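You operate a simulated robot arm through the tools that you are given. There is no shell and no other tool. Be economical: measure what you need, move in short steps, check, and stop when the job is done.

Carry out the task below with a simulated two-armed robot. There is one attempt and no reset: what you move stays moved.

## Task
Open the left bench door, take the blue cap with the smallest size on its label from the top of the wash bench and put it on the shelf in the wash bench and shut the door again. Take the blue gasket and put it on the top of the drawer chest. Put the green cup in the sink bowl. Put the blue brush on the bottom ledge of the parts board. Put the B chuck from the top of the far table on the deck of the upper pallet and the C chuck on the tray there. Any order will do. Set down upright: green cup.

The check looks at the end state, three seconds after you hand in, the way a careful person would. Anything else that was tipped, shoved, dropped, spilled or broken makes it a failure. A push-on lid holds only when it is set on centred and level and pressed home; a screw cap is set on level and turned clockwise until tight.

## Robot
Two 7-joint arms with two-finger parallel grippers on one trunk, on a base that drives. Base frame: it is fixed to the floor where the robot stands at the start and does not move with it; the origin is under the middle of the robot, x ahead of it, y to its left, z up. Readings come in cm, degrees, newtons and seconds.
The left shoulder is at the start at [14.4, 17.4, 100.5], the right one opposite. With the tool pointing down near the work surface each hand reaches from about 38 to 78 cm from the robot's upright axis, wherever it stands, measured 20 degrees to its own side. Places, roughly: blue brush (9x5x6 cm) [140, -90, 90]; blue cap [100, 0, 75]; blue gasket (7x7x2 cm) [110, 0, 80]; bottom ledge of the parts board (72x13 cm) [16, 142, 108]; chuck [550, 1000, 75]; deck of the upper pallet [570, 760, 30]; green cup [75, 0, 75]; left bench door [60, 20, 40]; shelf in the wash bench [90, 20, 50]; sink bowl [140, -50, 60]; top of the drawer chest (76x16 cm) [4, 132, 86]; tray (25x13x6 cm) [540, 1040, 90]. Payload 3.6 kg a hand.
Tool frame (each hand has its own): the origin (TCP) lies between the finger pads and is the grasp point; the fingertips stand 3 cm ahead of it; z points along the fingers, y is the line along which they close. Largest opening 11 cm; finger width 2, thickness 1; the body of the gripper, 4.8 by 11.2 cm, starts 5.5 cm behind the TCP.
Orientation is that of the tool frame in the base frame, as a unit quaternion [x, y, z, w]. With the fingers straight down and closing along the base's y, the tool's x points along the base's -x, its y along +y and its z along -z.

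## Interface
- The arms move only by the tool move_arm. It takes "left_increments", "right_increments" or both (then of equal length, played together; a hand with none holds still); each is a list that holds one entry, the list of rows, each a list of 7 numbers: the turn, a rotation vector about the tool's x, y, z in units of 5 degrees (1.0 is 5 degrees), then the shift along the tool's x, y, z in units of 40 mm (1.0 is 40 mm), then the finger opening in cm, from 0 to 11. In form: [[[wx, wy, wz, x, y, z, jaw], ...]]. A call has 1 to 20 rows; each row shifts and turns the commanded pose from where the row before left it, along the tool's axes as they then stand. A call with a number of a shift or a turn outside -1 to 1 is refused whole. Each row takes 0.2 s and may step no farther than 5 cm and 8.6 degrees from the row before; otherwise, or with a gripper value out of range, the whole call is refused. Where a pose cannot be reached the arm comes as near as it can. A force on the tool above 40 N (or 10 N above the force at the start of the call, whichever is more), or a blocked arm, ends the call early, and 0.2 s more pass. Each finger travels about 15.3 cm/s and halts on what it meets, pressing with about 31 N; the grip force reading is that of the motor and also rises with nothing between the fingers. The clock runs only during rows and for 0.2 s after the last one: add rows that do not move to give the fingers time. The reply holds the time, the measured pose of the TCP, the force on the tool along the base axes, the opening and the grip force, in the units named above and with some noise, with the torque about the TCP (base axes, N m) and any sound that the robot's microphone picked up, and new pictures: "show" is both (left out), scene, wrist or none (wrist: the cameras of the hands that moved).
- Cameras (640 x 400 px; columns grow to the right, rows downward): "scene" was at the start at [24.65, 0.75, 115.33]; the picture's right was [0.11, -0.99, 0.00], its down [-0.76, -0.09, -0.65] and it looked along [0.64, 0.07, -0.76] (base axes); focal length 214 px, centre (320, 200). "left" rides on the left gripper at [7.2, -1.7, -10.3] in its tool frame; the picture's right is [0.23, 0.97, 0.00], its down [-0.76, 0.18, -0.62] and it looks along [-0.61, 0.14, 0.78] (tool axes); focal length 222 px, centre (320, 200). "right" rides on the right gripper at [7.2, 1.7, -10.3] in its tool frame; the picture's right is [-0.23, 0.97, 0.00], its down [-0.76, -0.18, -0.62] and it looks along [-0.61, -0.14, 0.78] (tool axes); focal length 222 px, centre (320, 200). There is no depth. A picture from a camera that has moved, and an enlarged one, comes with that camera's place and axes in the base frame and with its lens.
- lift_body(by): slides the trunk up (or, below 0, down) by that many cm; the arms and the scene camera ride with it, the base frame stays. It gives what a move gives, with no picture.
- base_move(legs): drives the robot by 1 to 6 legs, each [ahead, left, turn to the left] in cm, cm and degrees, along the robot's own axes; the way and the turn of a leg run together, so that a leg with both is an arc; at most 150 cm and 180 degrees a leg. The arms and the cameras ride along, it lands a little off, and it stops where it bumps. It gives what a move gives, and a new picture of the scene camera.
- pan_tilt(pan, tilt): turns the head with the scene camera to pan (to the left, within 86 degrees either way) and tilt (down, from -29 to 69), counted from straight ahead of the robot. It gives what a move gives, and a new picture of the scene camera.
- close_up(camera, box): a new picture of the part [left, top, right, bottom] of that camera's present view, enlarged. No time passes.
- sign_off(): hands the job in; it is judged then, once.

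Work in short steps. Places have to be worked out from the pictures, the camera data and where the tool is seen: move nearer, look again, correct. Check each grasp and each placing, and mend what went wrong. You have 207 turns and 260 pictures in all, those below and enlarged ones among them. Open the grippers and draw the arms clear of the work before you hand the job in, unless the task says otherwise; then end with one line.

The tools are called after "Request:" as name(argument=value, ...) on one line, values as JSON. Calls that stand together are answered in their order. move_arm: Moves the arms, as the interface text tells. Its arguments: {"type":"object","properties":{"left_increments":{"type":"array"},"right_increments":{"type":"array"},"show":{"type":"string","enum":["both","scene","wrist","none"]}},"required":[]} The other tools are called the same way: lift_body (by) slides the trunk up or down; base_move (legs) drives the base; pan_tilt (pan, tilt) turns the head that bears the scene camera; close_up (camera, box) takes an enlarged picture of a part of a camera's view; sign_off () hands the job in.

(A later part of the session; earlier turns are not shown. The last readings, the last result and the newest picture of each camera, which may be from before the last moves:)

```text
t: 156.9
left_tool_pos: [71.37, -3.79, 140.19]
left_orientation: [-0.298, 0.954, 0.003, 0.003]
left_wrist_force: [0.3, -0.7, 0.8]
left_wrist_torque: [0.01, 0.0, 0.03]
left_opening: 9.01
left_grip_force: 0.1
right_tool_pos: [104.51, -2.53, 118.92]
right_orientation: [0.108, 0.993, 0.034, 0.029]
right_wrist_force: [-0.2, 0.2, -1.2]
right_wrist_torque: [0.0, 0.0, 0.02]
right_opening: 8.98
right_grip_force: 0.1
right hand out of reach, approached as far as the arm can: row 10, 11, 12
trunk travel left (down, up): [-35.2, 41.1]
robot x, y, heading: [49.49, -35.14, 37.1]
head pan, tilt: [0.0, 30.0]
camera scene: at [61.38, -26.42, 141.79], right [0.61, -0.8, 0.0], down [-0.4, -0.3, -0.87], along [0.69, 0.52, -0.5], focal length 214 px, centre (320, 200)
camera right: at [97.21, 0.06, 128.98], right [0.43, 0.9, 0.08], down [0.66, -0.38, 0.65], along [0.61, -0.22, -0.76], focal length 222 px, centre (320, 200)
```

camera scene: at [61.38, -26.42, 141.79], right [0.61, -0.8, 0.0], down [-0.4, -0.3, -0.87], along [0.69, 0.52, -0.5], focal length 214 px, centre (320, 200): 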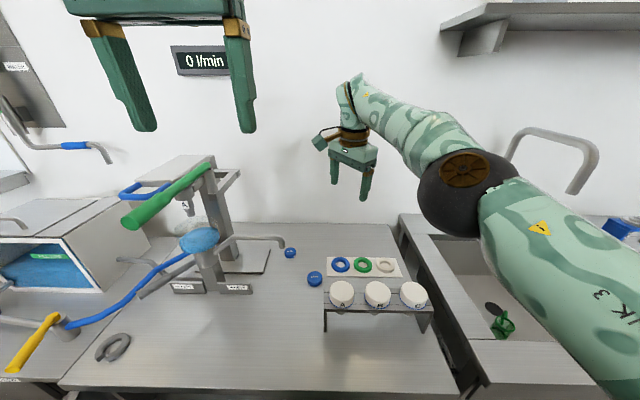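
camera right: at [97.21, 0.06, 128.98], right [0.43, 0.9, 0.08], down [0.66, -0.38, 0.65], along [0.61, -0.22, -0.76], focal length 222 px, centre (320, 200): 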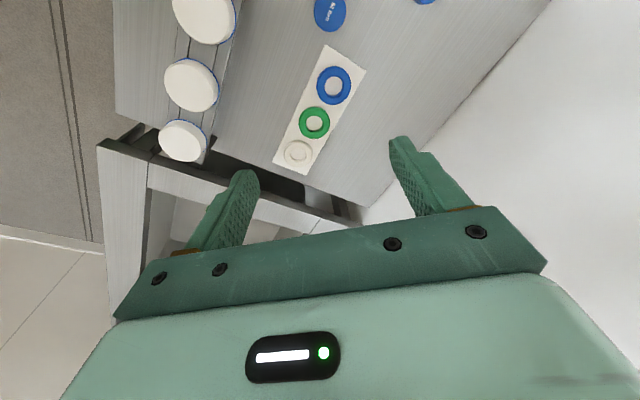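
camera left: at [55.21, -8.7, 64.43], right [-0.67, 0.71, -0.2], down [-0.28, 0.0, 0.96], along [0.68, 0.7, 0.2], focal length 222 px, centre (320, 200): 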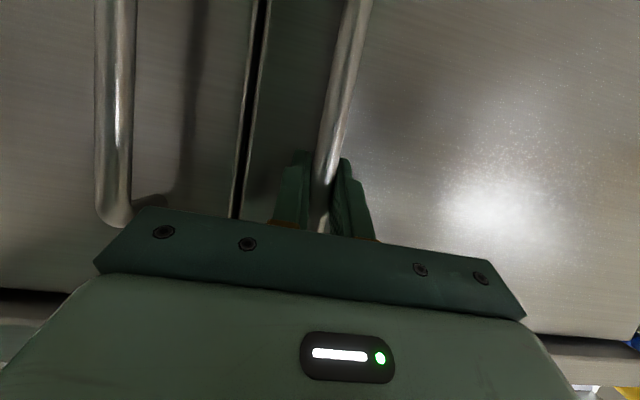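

I'll use a forward-pitched, left-pointing hand to gain reach: turn the yaw back to −30°, pitch 35° forward, then lower the trunk.

Request:
move_arm(right_increments=[[[0, 0, -1, 0.3, -0.3, 0, 9], [0, 0, -1, 0, 0, 0, 9], [0, 0, -1, 0, 0, 0, 9], [0, 0, -1, 0, 0, 0, 9], [0, 0, -1, 0, 0, 0, 9], [0, 0, -1, 0, 0, 0, 9], [0, 0, -1, 0, 0, 0, 9], [0, 0, -1, 0, 0, 0, 9], [0, 0, -1, 0, 0, 0, 9], [0, 0, -1, 0, 0, 0, 9], [0, -1, -1, 0, 0, 0, 9], [0, -1, -1, 0, 0, 0, 9], [0, -1, -1, 0, 0, 0, 9], [0, -1, -1, 0, 0, 0, 9], [0, -1, 0, 0, 0, 0, 9], [0, -1, 0, 0, 0, 0, 9], [0, -1, 0, 0, 0, 0, 9], [0, 0, 0, 0, 0, 0, 9]]], show="scene")

```text
t: 160.8
left_tool_pos: [71.39, -3.76, 140.04]
left_orientation: [-0.298, 0.954, 0.004, 0.004]
left_wrist_force: [0.2, -0.1, 0.2]
left_wrist_torque: [0.0, 0.0, 0.03]
left_opening: 9.01
left_grip_force: 0.0
right_tool_pos: [102.25, -5.3, 118.21]
right_orientation: [-0.459, 0.82, 0.13, 0.317]
right_wrist_force: [0.3, -0.2, 0.2]
right_wrist_torque: [0.03, 0.0, 0.0]
right_opening: 8.99
right_grip_force: 0.0
right hand out of reach, approached as far as the arm can: row 1, 9, 10
trunk travel left (down, up): [-35.2, 41.1]
robot x, y, heading: [49.73, -35.47, 37.4]
head pan, tilt: [0.0, 30.0]
camera scene: at [61.39, -26.41, 141.79], right [0.61, -0.8, 0.0], down [-0.4, -0.3, -0.87], along [0.69, 0.52, -0.5], focal length 214 px, centre (320, 200)
```

scene: 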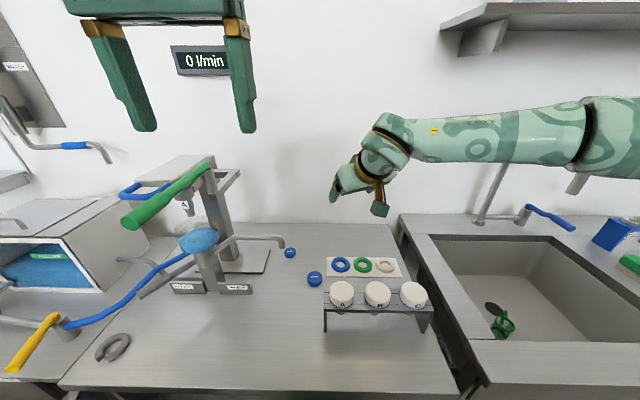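

Good posture. I add 25° of left yaw so the wrist passes well right of the spout, then lower the trunk 17 cm.

Request:
move_arm(right_increments=[[[-0.64, -0.08, -0.77, 0, 0, 0, 8], [-0.64, -0.08, -0.77, 0, 0, 0, 8], [-0.64, -0.08, -0.77, 0, 0, 0, 8], [-0.64, -0.08, -0.77, 0, 0, 0, 8], [-0.64, -0.08, -0.77, 0, 0, 0, 8], [0, 0, 0, 0, 0, 0, 8]]], show="none")

Request:
lift_body(by=-17)

Request:
pan_tilt(pan=0, tilt=25)

```text
t: 162.2
left_tool_pos: [71.43, -3.77, 140.09]
left_orientation: [-0.298, 0.954, 0.004, 0.004]
left_wrist_force: [-0.1, -0.2, 0.8]
left_wrist_torque: [0.0, -0.01, 0.0]
left_opening: 8.98
left_grip_force: 0.1
right_tool_pos: [102.27, -5.38, 118.2]
right_orientation: [-0.595, 0.727, 0.182, 0.29]
right_wrist_force: [-0.1, -0.5, 0.6]
right_wrist_torque: [-0.03, 0.02, 0.0]
right_opening: 7.98
right_grip_force: 0.0
right hand out of reach, approached as far as the arm can: row 5
trunk travel left (down, up): [-35.2, 41.1]
robot x, y, heading: [49.73, -34.89, 37.2]
head pan, tilt: [0.0, 30.0]
```

```text
t: 164.1
left_tool_pos: [71.25, -3.9, 123.09]
left_orientation: [-0.299, 0.954, 0.003, 0.005]
left_wrist_force: [0.6, -0.6, 0.2]
left_wrist_torque: [0.01, 0.01, 0.01]
left_opening: 9.02
left_grip_force: 0.0
right_tool_pos: [102.24, -5.43, 101.33]
right_orientation: [-0.595, 0.727, 0.182, 0.29]
right_wrist_force: [-0.7, 0.0, 0.1]
right_wrist_torque: [-0.01, 0.02, 0.02]
right_opening: 7.98
right_grip_force: 0.0
trunk travel left (down, up): [-18.2, 58.1]
robot x, y, heading: [49.79, -35.05, 37.2]
head pan, tilt: [0.0, 30.0]
```

```text
t: 164.7
left_tool_pos: [71.4, -3.87, 123.08]
left_orientation: [-0.298, 0.955, 0.003, 0.004]
left_wrist_force: [-0.3, -0.4, 0.0]
left_wrist_torque: [-0.03, 0.0, 0.01]
left_opening: 9.02
left_grip_force: 0.1
right_tool_pos: [102.1, -5.27, 101.05]
right_orientation: [-0.595, 0.727, 0.181, 0.29]
right_wrist_force: [-0.6, -0.2, 0.2]
right_wrist_torque: [0.01, 0.03, 0.0]
right_opening: 7.97
right_grip_force: 0.1
trunk travel left (down, up): [-18.2, 58.1]
robot x, y, heading: [49.32, -35.84, 37.1]
head pan, tilt: [0.0, 25.0]
camera scene: at [67.73, -21.62, 125.08], right [0.61, -0.8, 0.0], down [-0.34, -0.26, -0.91], along [0.72, 0.55, -0.42], focal length 214 px, centre (320, 200)
```

scene: 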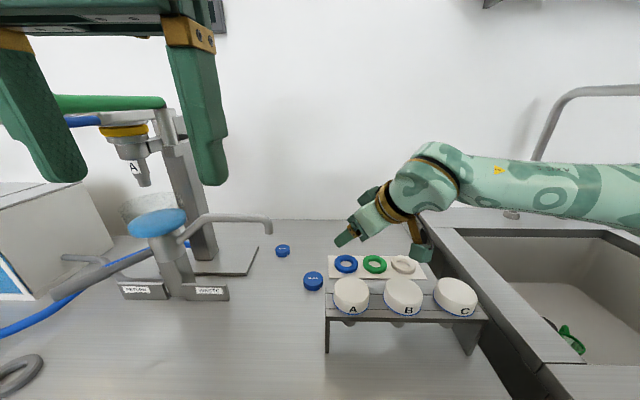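

Cap at F≈96, L≈−46; spout tip at F≈81. I move the hand deep (F) first, then left, staying behind the spout.

Request:
move_arm(right_increments=[[[0, 0, 0, -0.554, -0.641, 0.53, 8], [0, 0, 0, -0.554, -0.641, 0.53, 8], [0, 0, 0, -0.554, -0.641, 0.53, 8], [0, 0, 0, -0.554, -0.641, 0.53, 8], [0, 0, 0, -0.427, 0.611, 0.29, 8], [0, 0, 0, -0.427, 0.611, 0.29, 8], [0, 0, 0, -0.427, 0.611, 0.29, 8], [0, 0, 0, 0, 0, 0, 8]]], show="both")

```text
t: 166.5
left_tool_pos: [71.45, -3.86, 123.02]
left_orientation: [-0.298, 0.954, 0.003, 0.004]
left_wrist_force: [-0.4, 0.0, -0.9]
left_wrist_torque: [0.01, 0.01, -0.02]
left_opening: 8.98
left_grip_force: 0.2
right_tool_pos: [102.29, 6.43, 101.25]
right_orientation: [-0.595, 0.727, 0.182, 0.289]
right_wrist_force: [0.4, -0.3, 0.2]
right_wrist_torque: [-0.01, 0.01, 0.03]
right_opening: 8.0
right_grip_force: 0.0
right hand out of reach, approached as far as the arm can: row 2, 3, 4
trunk travel left (down, up): [-18.2, 58.1]
robot x, y, heading: [49.48, -35.76, 37.4]
head pan, tilt: [0.0, 25.0]
camera scene: at [67.75, -21.67, 125.09], right [0.6, -0.8, 0.0], down [-0.34, -0.26, -0.91], along [0.72, 0.55, -0.42], focal length 214 px, centre (320, 200)
camera right: at [97.56, -4.94, 104.32], right [-0.92, 0.39, 0.07], down [0.14, 0.16, 0.98], along [0.37, 0.91, -0.2], focal length 222 px, centre (320, 200)
```

scene: 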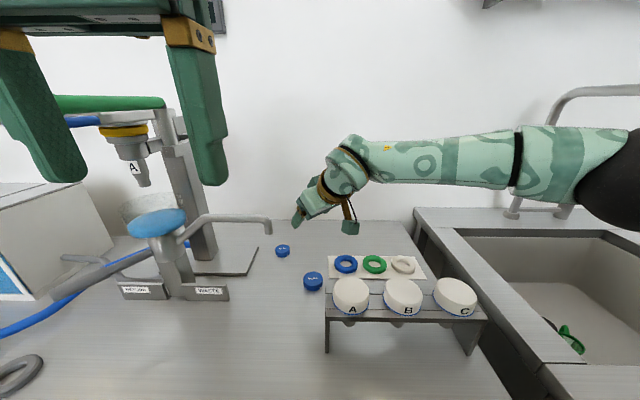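
right: 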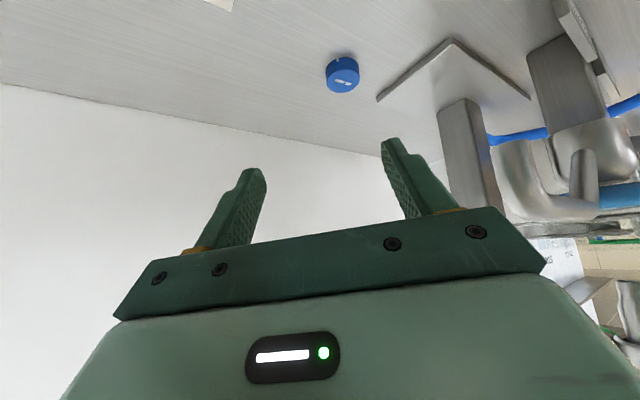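

Hand is behind/right of the spout. To keep the camera pod above the 52 mm cap, I reduce the pitch by ~12° while descending.

Request:
move_arm(right_increments=[[[0, 0, 0, 0.45, 0.05, 0.54, 8], [0, 0, 0, 0.45, 0.05, 0.54, 8], [0, 0, 0, 0.45, 0.05, 0.54, 8], [0, 0.8, 0, 0, 0, 0, 8], [0, 0.8, 0, 0, 0, 0, 8], [0, 0.8, 0, 0, 0, 0, 8], [0, 0, 0, 0, 0, 0, 8]]], show="both")

```text
t: 168.1
left_tool_pos: [71.39, -3.82, 123.09]
left_orientation: [-0.298, 0.955, 0.003, 0.004]
left_wrist_force: [0.0, 0.4, 0.0]
left_wrist_torque: [0.0, 0.0, -0.01]
left_opening: 8.98
left_grip_force: 0.1
right_tool_pos: [102.29, 6.49, 92.81]
right_orientation: [-0.606, 0.746, 0.139, 0.238]
right_wrist_force: [0.3, -0.2, -0.1]
right_wrist_torque: [0.01, -0.01, 0.0]
right_opening: 8.01
right_grip_force: 0.1
right hand out of reach, approached as far as the arm can: row 6
trunk travel left (down, up): [-18.2, 58.1]
robot x, y, heading: [49.49, -35.16, 37.4]
head pan, tilt: [0.0, 25.0]
camera scene: at [67.73, -21.61, 125.08], right [0.61, -0.8, 0.0], down [-0.34, -0.26, -0.91], along [0.72, 0.55, -0.42], focal length 214 px, centre (320, 200)
camera right: at [97.68, -4.34, 97.55], right [-0.91, 0.41, 0.04], down [0.17, 0.29, 0.94], along [0.37, 0.87, -0.33], focal length 222 px, centre (320, 200)
```

scene: 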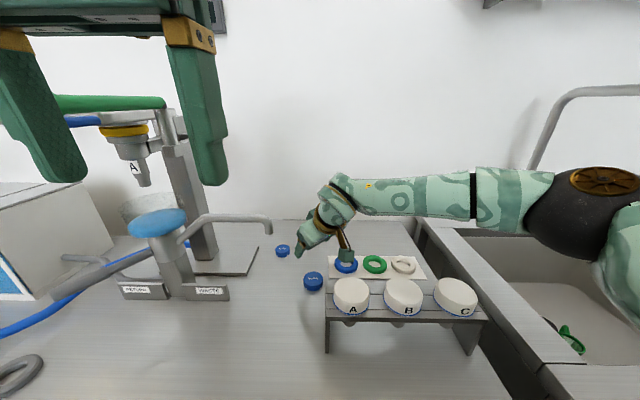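
right: 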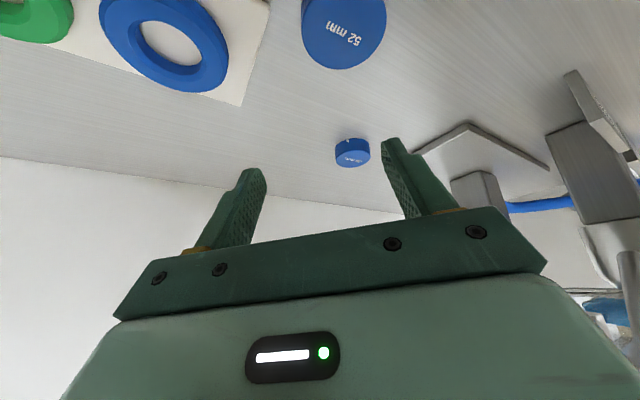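

I move toward the cap in four steps while descending to z≈88.

Request:
move_arm(right_increments=[[[0, 0, 0, -0.62, 0.127, 0.72, 8], [0, 0, 0, -0.62, 0.127, 0.72, 8], [0, 0, 0, -0.62, 0.127, 0.72, 8], [0, 0, 0, -0.5, 0.1, 0.6, 8], [0, 0, 0, 0, 0, 0, 8]]], show="both")

```text
t: 169.3
left_tool_pos: [71.37, -3.75, 123.1]
left_orientation: [-0.299, 0.954, 0.003, 0.004]
left_wrist_force: [0.8, 0.2, -0.1]
left_wrist_torque: [0.0, 0.0, 0.01]
left_opening: 8.99
left_grip_force: 0.0
right_tool_pos: [102.54, 9.27, 91.9]
right_orientation: [-0.606, 0.746, 0.14, 0.239]
right_wrist_force: [0.8, 0.6, -0.3]
right_wrist_torque: [0.01, -0.04, -0.01]
right_opening: 8.0
right_grip_force: 0.0
right hand out of reach, approached as far as the arm can: row 1, 2, 3, 4
trunk travel left (down, up): [-18.2, 58.1]
robot x, y, heading: [49.74, -35.95, 37.1]
head pan, tilt: [0.0, 25.0]
camera scene: at [67.73, -21.6, 125.08], right [0.61, -0.8, 0.0], down [-0.34, -0.26, -0.91], along [0.72, 0.55, -0.42], focal length 214 px, centre (320, 200)
camera right: at [98.0, -1.61, 96.61], right [-0.91, 0.41, 0.04], down [0.17, 0.29, 0.94], along [0.37, 0.87, -0.33], focal length 222 px, centre (320, 200)
```

scene: 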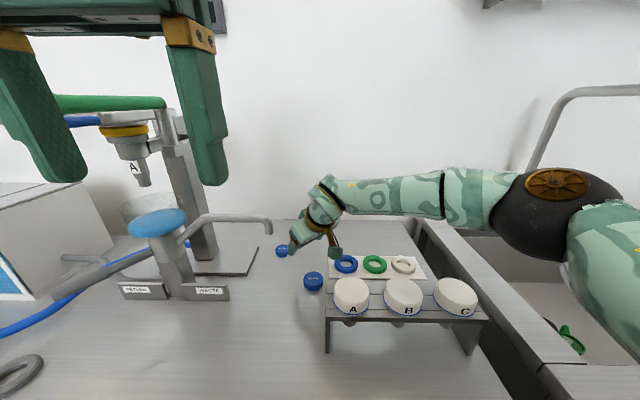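
right: 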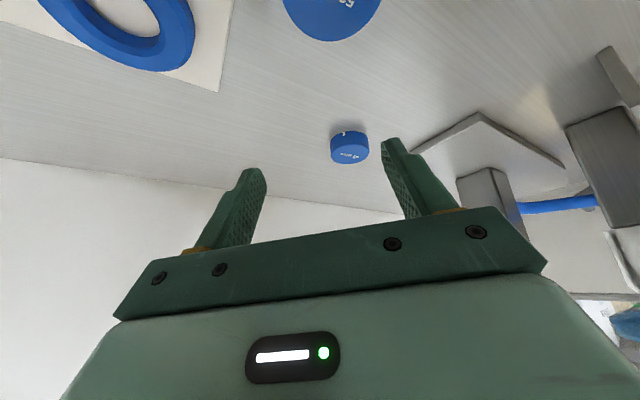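

Reach is limited, so I shift the base; first I move the left hand right, away from the lever.

Request:
move_arm(left_increments=[[[0, 0, 0, 0, -0.9, 0, 9], [0, 0, 0, 0, -0.9, 0, 9], [0, 0, 0, 0, -0.9, 0, 9], [0, 0, 0, 0, -0.5, -0.5, 9], [0, 0, 0, 0, 0, 0, 9]]], show="none")

Request:
base_move(legs=[[3, 8, 0]])

Request:
close_up(camera="right", box=[0, 0, 640, 400])

```text
t: 170.5
left_tool_pos: [78.85, -14.4, 125.1]
left_orientation: [-0.298, 0.954, 0.003, 0.003]
left_wrist_force: [-0.2, 0.6, -0.5]
left_wrist_torque: [0.01, -0.01, -0.02]
left_opening: 9.01
left_grip_force: 0.0
right_tool_pos: [102.76, 9.27, 91.76]
right_orientation: [-0.606, 0.746, 0.14, 0.239]
right_wrist_force: [-0.7, 0.4, -0.6]
right_wrist_torque: [-0.03, 0.02, 0.0]
right_opening: 8.0
right_grip_force: 0.0
trunk travel left (down, up): [-18.2, 58.1]
robot x, y, heading: [49.25, -35.48, 37.2]
head pan, tilt: [0.0, 25.0]
```

```text
t: 171.6
left_tool_pos: [76.12, -6.19, 125.24]
left_orientation: [-0.298, 0.955, 0.002, 0.004]
left_wrist_force: [0.1, 0.3, -0.3]
left_wrist_torque: [-0.02, -0.02, -0.01]
left_opening: 9.0
left_grip_force: 0.0
right_tool_pos: [100.12, 17.43, 91.85]
right_orientation: [-0.606, 0.746, 0.139, 0.239]
right_wrist_force: [-0.4, 0.1, 0.3]
right_wrist_torque: [-0.03, -0.01, -0.01]
right_opening: 8.0
right_grip_force: 0.0
trunk travel left (down, up): [-18.2, 58.1]
robot x, y, heading: [47.15, -27.07, 37.3]
head pan, tilt: [0.0, 25.0]
camera scene: at [65.21, -13.27, 125.07], right [0.61, -0.8, 0.0], down [-0.34, -0.26, -0.91], along [0.72, 0.55, -0.42], focal length 214 px, centre (320, 200)
```

scene: 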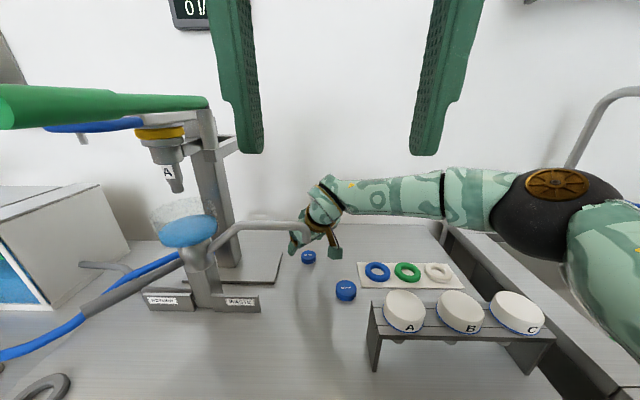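

```text
1.00 times, centred on (320, 200) of right (not enlarged: the box is as wide or as high as the picture)
camera zoom: at [95.5, 6.69, 96.59], right [-0.91, 0.41, 0.04], down [0.17, 0.29, 0.94], along [0.37, 0.87, -0.33], focal length 222 px, centre (320, 200)
```

zoom: 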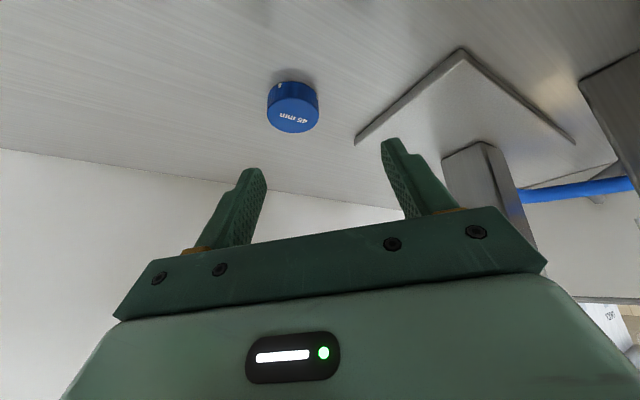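

Cap now at about [103.9, 21.0]. Move above it, then down to z≈85.

Request:
move_arm(right_increments=[[[0, 0, 0, -0.32, -0.34, 0.52, 8], [0, 0, 0, -0.32, -0.34, 0.52, 8], [0, 0, 0, 0.3, 0.05, 0.5, 8], [0, 0, 0, 0.3, 0.05, 0.5, 8], [0, 0, 0, 0, 0, 0, 8]]], show="both")

```text
t: 172.8
left_tool_pos: [76.16, -6.22, 125.24]
left_orientation: [-0.298, 0.955, 0.004, 0.004]
left_wrist_force: [0.5, 0.0, 0.0]
left_wrist_torque: [0.01, -0.01, -0.02]
left_opening: 9.02
left_grip_force: 0.0
right_tool_pos: [100.08, 17.51, 87.1]
right_orientation: [-0.607, 0.745, 0.141, 0.238]
right_wrist_force: [0.4, 0.7, 0.3]
right_wrist_torque: [0.02, -0.01, -0.02]
right_opening: 8.0
right_grip_force: 0.0
right hand out of reach, approached as far as the arm can: row 1, 2
trunk travel left (down, up): [-18.2, 58.1]
robot x, y, heading: [46.94, -26.71, 37.3]
head pan, tilt: [0.0, 25.0]
camera scene: at [65.25, -13.41, 125.09], right [0.61, -0.8, 0.0], down [-0.34, -0.26, -0.91], along [0.72, 0.55, -0.42], focal length 214 px, centre (320, 200)
camera right: at [95.46, 6.72, 91.91], right [-0.91, 0.41, 0.04], down [0.17, 0.29, 0.94], along [0.37, 0.87, -0.33], focal length 222 px, centre (320, 200)
```

scene: 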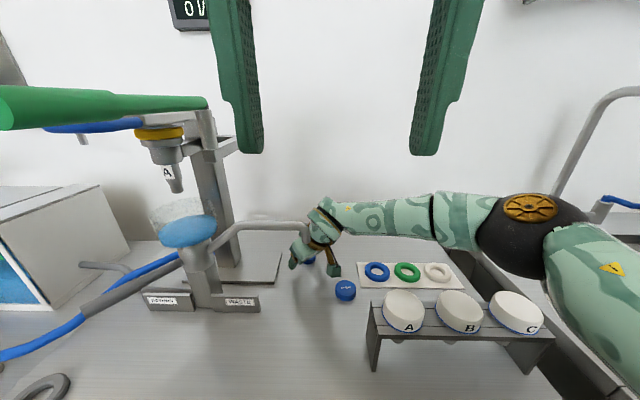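
right: 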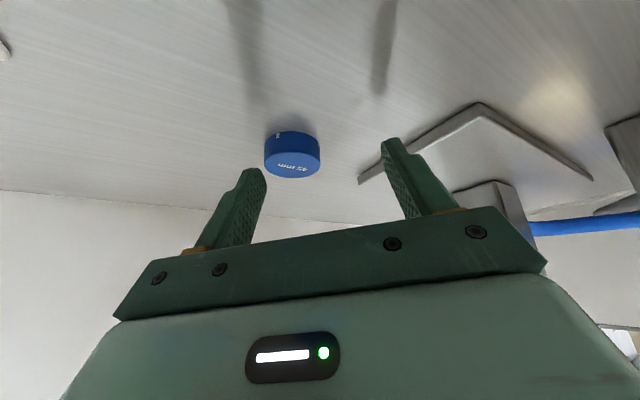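

I nudge the base forward 3 cm to close the gap.

Request:
base_move(legs=[[3, 0.5, 0]])

```text
t: 173.6
left_tool_pos: [78.42, -3.86, 125.05]
left_orientation: [-0.299, 0.954, 0.003, 0.003]
left_wrist_force: [0.6, 0.3, 0.3]
left_wrist_torque: [-0.02, -0.01, -0.03]
left_opening: 9.01
left_grip_force: 0.1
right_tool_pos: [102.29, 19.91, 87.06]
right_orientation: [-0.606, 0.746, 0.14, 0.238]
right_wrist_force: [0.8, -0.2, 0.4]
right_wrist_torque: [-0.02, 0.01, 0.01]
right_opening: 8.02
right_grip_force: 0.0
trunk travel left (down, up): [-18.2, 58.1]
robot x, y, heading: [48.69, -25.01, 37.4]
head pan, tilt: [0.0, 25.0]
camera scene: at [67.45, -11.14, 125.05], right [0.61, -0.8, 0.0], down [-0.34, -0.26, -0.91], along [0.72, 0.55, -0.42], focal length 214 px, centre (320, 200)
```

scene: 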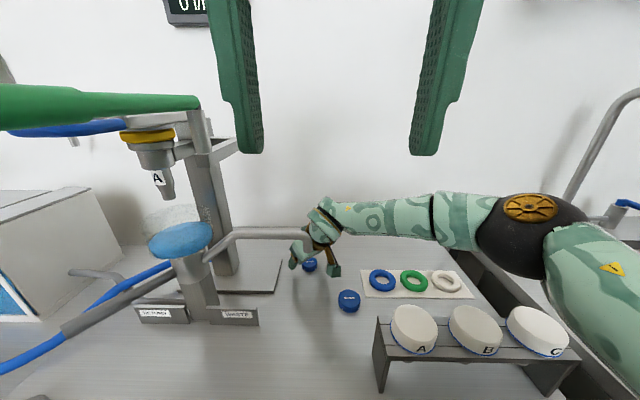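

Force-free. The fingertips are in line with the cap; I shift 1 cm along the closing axis and lower ~3 cm.

Request:
move_arm(right_increments=[[[0, 0, 0, 0.2, -0.22, 0.33, 8], [0, 0, 0, 0.2, 0.03, 0.33, 8], [0, 0, 0, 0, 0, 0, 8]]], show="wrist")

```text
t: 174.4
left_tool_pos: [78.25, -4.59, 125.3]
left_orientation: [-0.298, 0.954, 0.005, 0.006]
left_wrist_force: [0.6, 0.3, 0.9]
left_wrist_torque: [0.05, 0.03, 0.01]
left_opening: 9.0
left_grip_force: 0.0
right_tool_pos: [103.1, 19.39, 85.41]
right_orientation: [-0.603, 0.745, 0.146, 0.246]
right_wrist_force: [-6.2, -12.6, 22.8]
right_wrist_torque: [0.04, 1.14, 0.33]
right_opening: 8.1
right_grip_force: 1.0
trunk travel left (down, up): [-18.2, 58.1]
robot x, y, heading: [49.11, -25.05, 37.1]
head pan, tilt: [0.0, 25.0]
stopped in row 3 (right hand): the force on the tool passed its limit at 44 N (the readings are from after the stop); the commanded pose is now the measured one
camera right: at [98.42, 8.55, 89.92], right [-0.91, 0.41, 0.05], down [0.17, 0.27, 0.95], along [0.38, 0.87, -0.31], focal length 222 px, centre (320, 200)
```

right: 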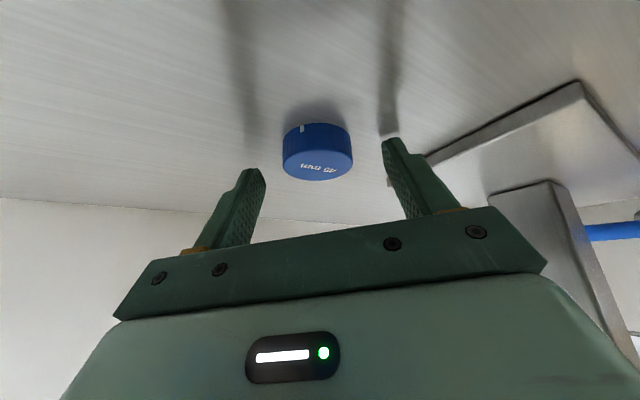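

The left finger met the stand's base plate edge. I back off slightly, narrow the opening to 6.2 cm, then advance along the tool axis.

Request:
move_arm(right_increments=[[[0, 0, 0, 0, 0, -0.2, 8], [0, 0, 0, 0, -0.06, 0, 6.2], [0, 0, 0, 0, 0, 0, 6.2], [0, 0, 0, 0, 0, 0.35, 6.2], [0, 0, 0, 0, 0, 0.25, 6.2], [0, 0, 0, 0, 0, 0, 6.2]]], show="wrist")

```text
t: 175.4
left_tool_pos: [78.13, -4.62, 125.17]
left_orientation: [-0.298, 0.955, 0.004, 0.006]
left_wrist_force: [-0.5, 1.1, 0.0]
left_wrist_torque: [-0.03, 0.02, -0.03]
left_opening: 9.0
left_grip_force: 0.1
right_tool_pos: [103.55, 19.44, 85.33]
right_orientation: [-0.601, 0.745, 0.147, 0.248]
right_wrist_force: [-7.6, -17.3, 25.5]
right_wrist_torque: [-0.16, 1.06, 0.55]
right_opening: 6.26
right_grip_force: 0.3
trunk travel left (down, up): [-18.2, 58.1]
robot x, y, heading: [49.31, -25.19, 37.1]
head pan, tilt: [0.0, 25.0]
stopped in row 5 (right hand): the force on the tool passed its limit at 49 N (the readings are from after the stop); the commanded pose is now the measured one
camera right: at [98.9, 8.57, 89.82], right [-0.91, 0.42, 0.05], down [0.17, 0.26, 0.95], along [0.38, 0.87, -0.31], focal length 222 px, centre (320, 200)
```

right: 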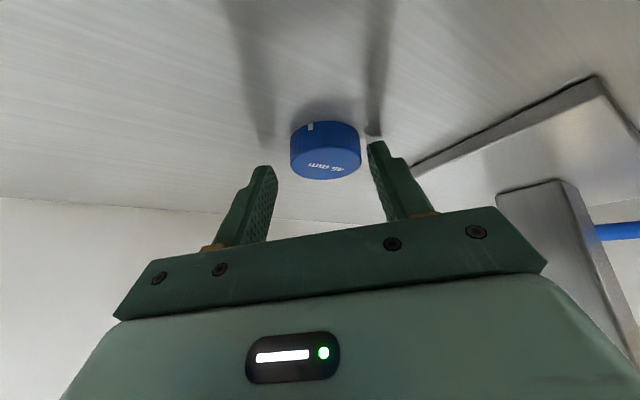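

Contact is the left fingertip on the bench, so the bench top is z≈82 and the cap is nearer than assumed (≈[103, 19.3]). I move back 1.5 cm horizontally, raise slightly, and close.

Request:
move_arm(right_increments=[[[0, 0, 0, 0.27, 0.1, -0.26, 6.2], [0, 0, 0, 0, 0, 0, 6.2], [0, 0, 0, 0, 0, 0, 6.2]]], show="wrist")

```text
t: 176.2
left_tool_pos: [78.16, -4.08, 125.21]
left_orientation: [-0.297, 0.955, 0.003, 0.005]
left_wrist_force: [0.4, -0.1, -0.4]
left_wrist_torque: [0.0, 0.0, -0.01]
left_opening: 9.04
left_grip_force: 0.1
right_tool_pos: [102.99, 18.63, 85.35]
right_orientation: [-0.602, 0.744, 0.146, 0.249]
right_wrist_force: [10.1, 23.9, 28.1]
right_wrist_torque: [1.22, 0.44, -0.89]
right_opening: 5.85
right_grip_force: 0.1
trunk travel left (down, up): [-18.2, 58.1]
robot x, y, heading: [48.73, -24.95, 37.3]
head pan, tilt: [0.0, 25.0]
camera right: at [98.23, 7.73, 89.79], right [-0.91, 0.41, 0.04], down [0.17, 0.26, 0.95], along [0.38, 0.87, -0.31], focal length 222 px, centre (320, 200)
```

right: 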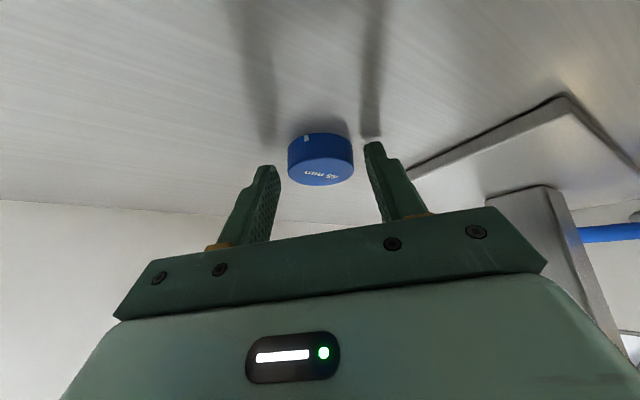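

Still pressed on the bench; raise half a centimetre and then close.

Request:
move_arm(right_increments=[[[0, 0, 0, -0.09, 0, -0.14, 6.2], [0, 0, 0, 0, 0, 0, 6.2], [0, 0, 0, 0, 0, 0, 5], [0, 0, 0, 0, 0, 0, 3.5], [0, 0, 0, 0, 0, 0, 2.5], [0, 0, 0, 0, 0, 0, 2.5]]], show="wrist")

```text
t: 177.6
left_tool_pos: [78.36, -4.08, 125.1]
left_orientation: [-0.297, 0.955, 0.003, 0.005]
left_wrist_force: [0.6, 0.1, -0.3]
left_wrist_torque: [-0.03, 0.02, 0.01]
left_opening: 9.0
left_grip_force: 0.1
right_tool_pos: [102.88, 18.29, 85.51]
right_orientation: [-0.602, 0.746, 0.144, 0.244]
right_wrist_force: [0.5, 0.6, -0.1]
right_wrist_torque: [-0.03, 0.0, 0.02]
right_opening: 4.24
right_grip_force: 30.6
trunk travel left (down, up): [-18.2, 58.1]
robot x, y, heading: [49.41, -25.04, 36.8]
head pan, tilt: [0.0, 25.0]
camera right: at [98.24, 7.51, 90.08], right [-0.91, 0.41, 0.05], down [0.17, 0.27, 0.95], along [0.38, 0.87, -0.32], focal length 222 px, centre (320, 200)
```

right: 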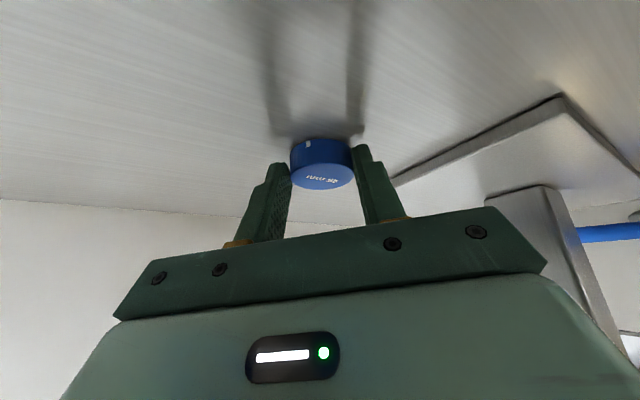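

Cap gripped (4.24 cm). Lift 4 cm and check.

Request:
move_arm(right_increments=[[[0, 0, 0, -0.26, -0.04, -0.42, 2.5], [0, 0, 0, -0.26, -0.04, -0.42, 2.5], [0, 0, 0, 0, 0, 0, 2.5]]], show="both")

```text
t: 178.4
left_tool_pos: [78.36, -4.12, 125.04]
left_orientation: [-0.297, 0.955, 0.003, 0.004]
left_wrist_force: [-0.1, 0.0, -0.2]
left_wrist_torque: [0.02, 0.02, 0.0]
left_opening: 8.99
left_grip_force: 0.1
right_tool_pos: [102.91, 18.3, 89.75]
right_orientation: [-0.603, 0.745, 0.144, 0.244]
right_wrist_force: [0.2, -1.0, 1.4]
right_wrist_torque: [0.02, -0.03, 0.04]
right_opening: 4.21
right_grip_force: 30.8
trunk travel left (down, up): [-18.2, 58.1]
robot x, y, heading: [49.14, -25.01, 36.9]
head pan, tilt: [0.0, 25.0]
camera scene: at [67.34, -11.33, 125.08], right [0.6, -0.8, 0.0], down [-0.34, -0.26, -0.91], along [0.72, 0.55, -0.42], focal length 214 px, centre (320, 200)
camera right: at [98.27, 7.41, 94.26], right [-0.91, 0.41, 0.05], down [0.17, 0.27, 0.95], along [0.38, 0.87, -0.32], focal length 222 px, centre (320, 200)
```

scene: 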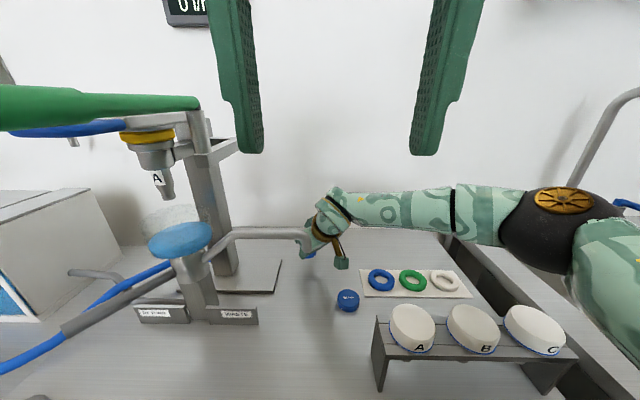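
right: 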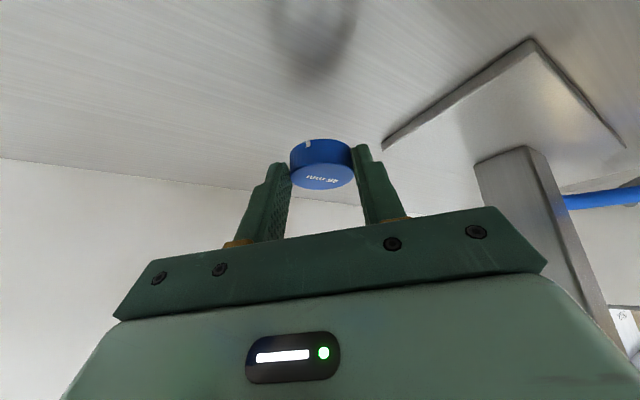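

Cap secured. Raise 6 cm more, strafe right clear of the spout, then back off.

Request:
move_arm(right_increments=[[[0, 0, 0, -0.4, -0.06, -0.63, 2.5], [0, 0, 0, -0.4, -0.06, -0.63, 2.5], [0, 0, 0, 0, 0, 0, 2.5]]], show="none")

Request:
base_move(legs=[[0, -13, 0]])

```text
t: 179.2
left_tool_pos: [78.41, -4.16, 125.14]
left_orientation: [-0.298, 0.955, 0.003, 0.004]
left_wrist_force: [0.0, 0.1, 0.0]
left_wrist_torque: [-0.03, -0.02, 0.01]
left_opening: 8.98
left_grip_force: 0.1
right_tool_pos: [102.9, 18.37, 94.45]
right_orientation: [-0.602, 0.746, 0.144, 0.245]
right_wrist_force: [-0.2, 0.6, -0.2]
right_wrist_torque: [0.02, 0.01, 0.02]
right_opening: 4.24
right_grip_force: 31.3
right hand out of reach, approached as far as the arm can: row 2
trunk travel left (down, up): [-18.2, 58.1]
robot x, y, heading: [49.34, -24.57, 37.1]
head pan, tilt: [0.0, 25.0]
```

```text
t: 180.5
left_tool_pos: [86.36, -14.73, 125.24]
left_orientation: [-0.298, 0.955, 0.004, 0.004]
left_wrist_force: [1.1, -0.9, 0.8]
left_wrist_torque: [0.05, 0.03, -0.01]
left_opening: 8.99
left_grip_force: 0.1
right_tool_pos: [110.95, 7.59, 94.53]
right_orientation: [-0.603, 0.746, 0.144, 0.245]
right_wrist_force: [0.5, -0.8, 0.0]
right_wrist_torque: [0.02, 0.01, 0.03]
right_opening: 4.22
right_grip_force: 30.9
trunk travel left (down, up): [-18.2, 58.1]
robot x, y, heading: [56.92, -35.44, 37.0]
head pan, tilt: [0.0, 25.0]
camera scene: at [75.44, -22.04, 125.08], right [0.6, -0.8, 0.0], down [-0.34, -0.25, -0.91], along [0.72, 0.55, -0.42], focal length 214 px, centre (320, 200)
```

scene: 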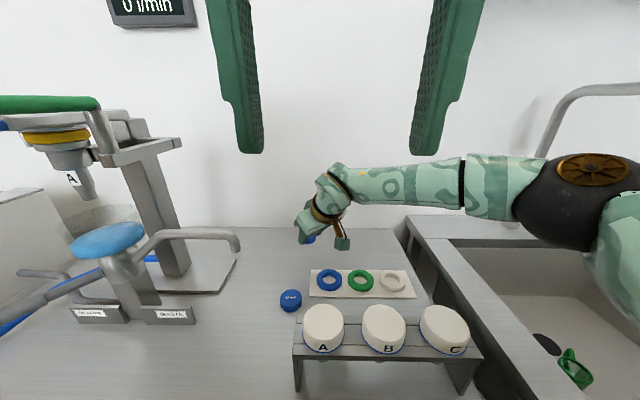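

Raise the trunk 20 cm so the hand clears the rack, then back off.

Request:
lift_body(by=20)

Request:
base_move(legs=[[-50, 0, 0]])

Request:
pan_tilt(pan=12, tilt=45)

```text
t: 182.7
left_tool_pos: [86.43, -14.77, 145.07]
left_orientation: [-0.298, 0.955, 0.003, 0.004]
left_wrist_force: [-0.4, 0.2, 1.0]
left_wrist_torque: [-0.01, 0.01, -0.06]
left_opening: 8.99
left_grip_force: 0.0
right_tool_pos: [106.54, 4.57, 125.84]
right_orientation: [-0.596, 0.716, 0.141, 0.335]
right_wrist_force: [0.2, 0.0, 0.5]
right_wrist_torque: [0.0, -0.01, -0.03]
right_opening: 4.26
right_grip_force: 30.8
trunk travel left (down, up): [-38.2, 38.1]
robot x, y, heading: [56.75, -35.69, 37.1]
head pan, tilt: [0.0, 25.0]
```

```text
t: 185.6
left_tool_pos: [46.6, -44.8, 145.16]
left_orientation: [-0.302, 0.953, 0.003, 0.004]
left_wrist_force: [0.7, -0.6, 0.0]
left_wrist_torque: [-0.02, 0.0, 0.0]
left_opening: 8.98
left_grip_force: 0.1
right_tool_pos: [66.5, -25.53, 125.99]
right_orientation: [-0.6, 0.712, 0.144, 0.335]
right_wrist_force: [-1.2, -0.2, -0.8]
right_wrist_torque: [0.0, -0.02, -0.01]
right_opening: 4.26
right_grip_force: 31.1
trunk travel left (down, up): [-38.2, 38.1]
robot x, y, heading: [17.28, -66.0, 37.7]
head pan, tilt: [0.0, 25.0]
camera scene: at [28.68, -57.47, 145.62], right [0.61, -0.79, 0.0], down [-0.33, -0.26, -0.91], along [0.72, 0.55, -0.42], focal length 214 px, centre (320, 200)
```

scene: 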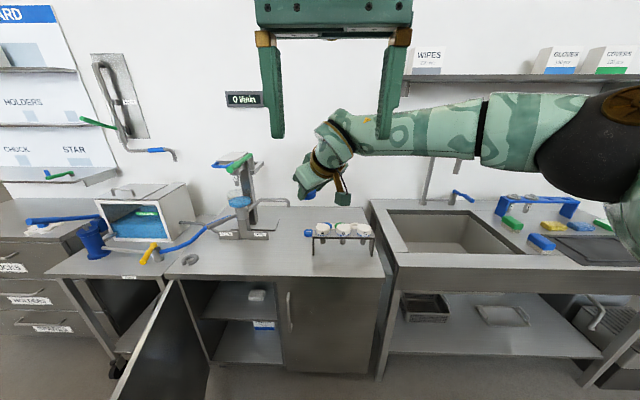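

```text
t: 186.5
left_tool_pos: [46.62, -44.77, 145.2]
left_orientation: [-0.303, 0.953, 0.003, 0.004]
left_wrist_force: [-0.6, -0.2, -0.1]
left_wrist_torque: [0.0, -0.01, 0.0]
left_opening: 8.99
left_grip_force: 0.0
right_tool_pos: [66.61, -25.5, 125.89]
right_orientation: [-0.601, 0.712, 0.142, 0.334]
right_wrist_force: [-0.6, 0.0, -0.3]
right_wrist_torque: [-0.02, 0.01, 0.02]
right_opening: 4.24
right_grip_force: 31.3
trunk travel left (down, up): [-38.2, 38.1]
robot x, y, heading: [17.29, -65.49, 37.6]
head pan, tilt: [12.0, 45.0]
camera scene: at [26.71, -56.87, 142.57], right [0.76, -0.65, 0.0], down [-0.46, -0.54, -0.71], along [0.46, 0.54, -0.71], focal length 214 px, centre (320, 200)
```

scene: 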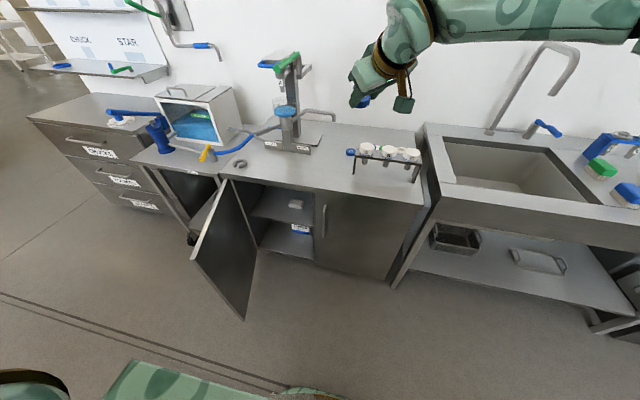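

The shelf is visible (z≈50) inside the open left half. In free space I yaw the right hand back toward straight ahead and level its roll.

Request:
move_arm(right_increments=[[[0.65, 0.2, 0.73, 0, 0, 0, 2.5], [0.65, 0.2, 0.73, 0, 0, 0, 2.5], [0.65, 0.2, 0.73, 0, 0, 0, 2.5], [0.65, 0.2, 0.73, 0, 0, 0, 2.5], [0.65, 0.2, 0.73, 0, 0, 0, 2.5], [0, 0, 1, 0, 0, 0, 2.5], [0, 0, 1, 0, 0, 0, 2.5], [0, 0, 1, 0, 0, 0, 2.5], [0, 0, 0, 0, 0, 0, 2.5]]], show="none")

Request:
lift_body(by=-38)

Request:
pan_tilt(pan=10, tilt=35)

```text
t: 188.5
left_tool_pos: [46.59, -44.72, 145.12]
left_orientation: [-0.302, 0.953, 0.004, 0.005]
left_wrist_force: [-0.7, 0.8, 0.4]
left_wrist_torque: [0.02, 0.01, -0.01]
left_opening: 9.0
left_grip_force: 0.0
right_tool_pos: [66.49, -25.48, 125.87]
right_orientation: [-0.319, 0.875, 0.112, 0.346]
right_wrist_force: [-0.4, -0.4, 0.0]
right_wrist_torque: [0.04, -0.01, 0.03]
right_opening: 4.22
right_grip_force: 30.9
trunk travel left (down, up): [-38.2, 38.1]
robot x, y, heading: [17.46, -65.88, 37.7]
head pan, tilt: [12.0, 45.0]
```

```text
t: 191.8
left_tool_pos: [47.42, -44.28, 107.42]
left_orientation: [-0.31, 0.951, 0.001, 0.009]
left_wrist_force: [4.3, 5.0, -1.6]
left_wrist_torque: [0.22, -0.01, 0.32]
left_opening: 8.93
left_grip_force: 0.0
right_tool_pos: [66.87, -25.27, 88.19]
right_orientation: [-0.322, 0.875, 0.111, 0.344]
right_wrist_force: [-0.6, -0.5, 0.2]
right_wrist_torque: [-0.02, 0.02, -0.01]
right_opening: 4.23
right_grip_force: 31.2
trunk travel left (down, up): [-0.8, 75.5]
robot x, y, heading: [17.9, -66.24, 37.7]
head pan, tilt: [12.0, 45.0]
stopped: the force on the tool passed its limit at 48 N (the readings are from after the stop); the commanded pose is now the measured one
```

```text
t: 192.6
left_tool_pos: [47.39, -44.22, 107.53]
left_orientation: [-0.31, 0.951, 0.0, 0.008]
left_wrist_force: [8.4, 5.6, 13.3]
left_wrist_torque: [-0.62, -0.26, 0.54]
left_opening: 8.99
left_grip_force: 0.1
right_tool_pos: [66.71, -25.31, 88.33]
right_orientation: [-0.322, 0.875, 0.112, 0.345]
right_wrist_force: [-0.9, 0.0, 0.0]
right_wrist_torque: [0.01, 0.01, -0.03]
right_opening: 4.26
right_grip_force: 31.3
trunk travel left (down, up): [-0.8, 75.5]
robot x, y, heading: [17.36, -65.98, 37.6]
head pan, tilt: [10.0, 35.0]
camera scene: at [42.77, -44.77, 104.63], right [0.73, -0.68, 0.0], down [-0.4, -0.43, -0.81], along [0.55, 0.59, -0.59], focal length 214 px, centre (320, 200)
```

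scene: 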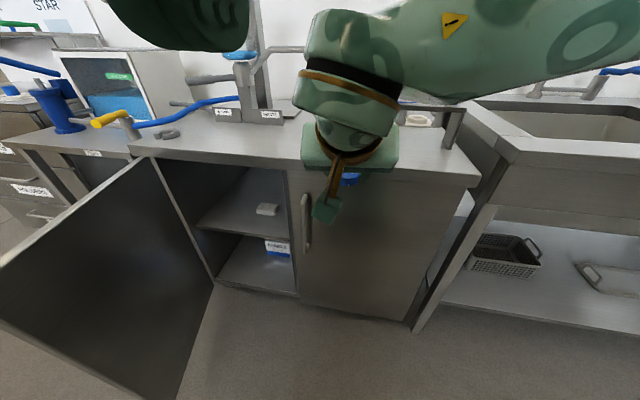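

The left hand bumped the robot's own head. I raise the trunk slightly and move the left hand left/forward away from it.

Request:
lift_body(by=8)

Request:
move_arm(left_increments=[[[0, 0, 0, -0.3, 0.8, 0, 9], [0, 0, 0, -0.3, 0.8, 0, 9], [0, 0, 0, 0, 0.8, 0, 9], [0, 0, 0, 0, 0.8, 0, 9], [0, 0, 0, 0, 0.8, 0, 9], [0, 0, 0, 0, 0.8, 0, 9], [0, 0, 0, 0, 0, 0, 9]]], show="scene")

```text
t: 193.7
left_tool_pos: [47.4, -44.17, 115.38]
left_orientation: [-0.309, 0.951, 0.002, 0.007]
left_wrist_force: [0.5, 0.9, -0.5]
left_wrist_torque: [-0.01, 0.02, -0.02]
left_opening: 9.0
left_grip_force: 0.0
right_tool_pos: [66.8, -25.37, 96.04]
right_orientation: [-0.321, 0.875, 0.111, 0.344]
right_wrist_force: [-0.4, 0.0, 0.0]
right_wrist_torque: [0.0, -0.01, -0.02]
right_opening: 4.23
right_grip_force: 31.3
trunk travel left (down, up): [-8.8, 67.5]
robot x, y, heading: [18.11, -66.27, 37.4]
head pan, tilt: [10.0, 35.0]
```

```text
t: 195.3
left_tool_pos: [38.04, -28.3, 114.19]
left_orientation: [-0.31, 0.951, 0.0, 0.007]
left_wrist_force: [-0.5, 0.3, 0.2]
left_wrist_torque: [-0.01, 0.02, 0.01]
left_opening: 9.02
left_grip_force: 0.0
left hand out of reach, approached as far as the arm can: row 6
right_tool_pos: [66.76, -25.36, 96.19]
right_orientation: [-0.321, 0.875, 0.112, 0.344]
right_wrist_force: [0.6, -0.2, 0.1]
right_wrist_torque: [-0.03, -0.01, 0.02]
right_opening: 4.22
right_grip_force: 30.9
trunk travel left (down, up): [-8.8, 67.5]
robot x, y, heading: [17.78, -65.93, 37.7]
head pan, tilt: [10.0, 35.0]
camera scene: at [38.73, -47.78, 113.5], right [0.74, -0.67, 0.0], down [-0.39, -0.42, -0.82], along [0.55, 0.61, -0.57], focal length 214 px, centre (320, 200)
```

scene: 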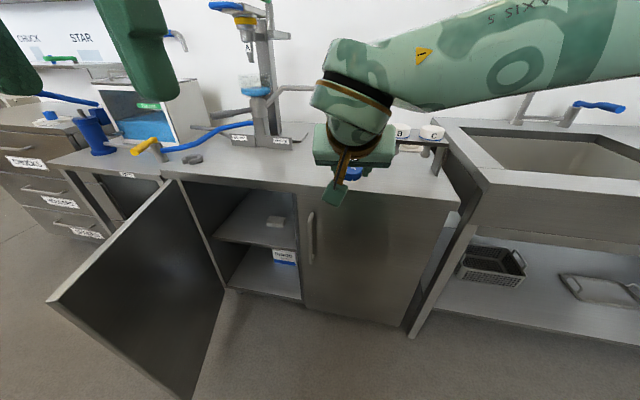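

Right hand now points straight ahead, pitched ~42°. I lower it ~30 cm and shift it left ~14 cm in the free space before the bench.

Request:
move_arm(right_increments=[[[0, 0, 0, 0.62, 0.5, 0.68, 2.5], [0, 0, 0, 0.62, 0.5, 0.68, 2.5], [0, 0, 0, 0.62, 0.5, 0.68, 2.5], [0, 0, 0, 0.62, 0.5, 0.68, 2.5], [0, 0, 0, 0.62, 0.5, 0.68, 2.5], [0, 0, 0, 0.62, 0.5, 0.68, 2.5], [0, 0, 0, 0.62, 0.5, 0.68, 2.5], [0, 0, 0, 0.62, 0, 0.68, 2.5], [0, 0, 0, 0, 0, 0, 2.5]]], show="both")

```text
t: 197.3
left_tool_pos: [37.96, -28.31, 114.33]
left_orientation: [-0.31, 0.951, 0.0, 0.009]
left_wrist_force: [-0.4, -0.8, 0.1]
left_wrist_torque: [0.05, 0.0, 0.01]
left_opening: 8.99
left_grip_force: 0.0
right_tool_pos: [58.58, -15.01, 66.43]
right_orientation: [-0.321, 0.875, 0.111, 0.345]
right_wrist_force: [-0.6, -1.6, -0.3]
right_wrist_torque: [-0.05, 0.0, -0.03]
right_opening: 4.2
right_grip_force: 30.4
trunk travel left (down, up): [-8.8, 67.5]
robot x, y, heading: [17.19, -65.92, 38.0]
head pan, tilt: [10.0, 35.0]
camera scene: at [38.7, -47.76, 113.5], right [0.74, -0.67, 0.0], down [-0.39, -0.42, -0.82], along [0.55, 0.61, -0.57], focal length 214 px, centre (320, 200)
camera right: at [47.9, -21.55, 69.17], right [-0.5, 0.86, 0.13], down [0.21, -0.03, 0.98], along [0.84, 0.51, -0.16], focal length 222 px, centre (320, 200)
```

scene: 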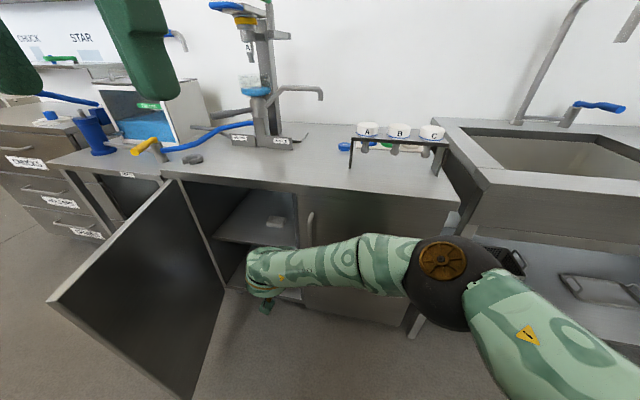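
right: 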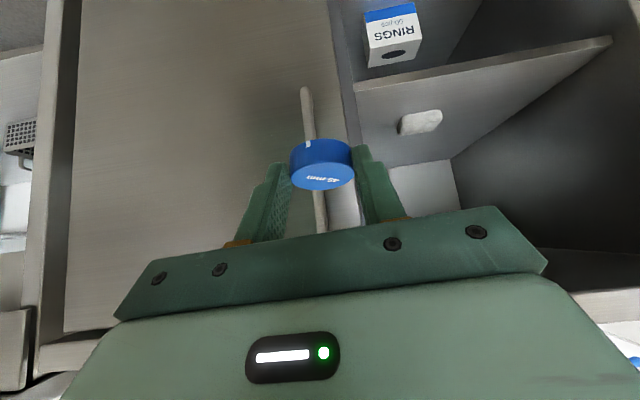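

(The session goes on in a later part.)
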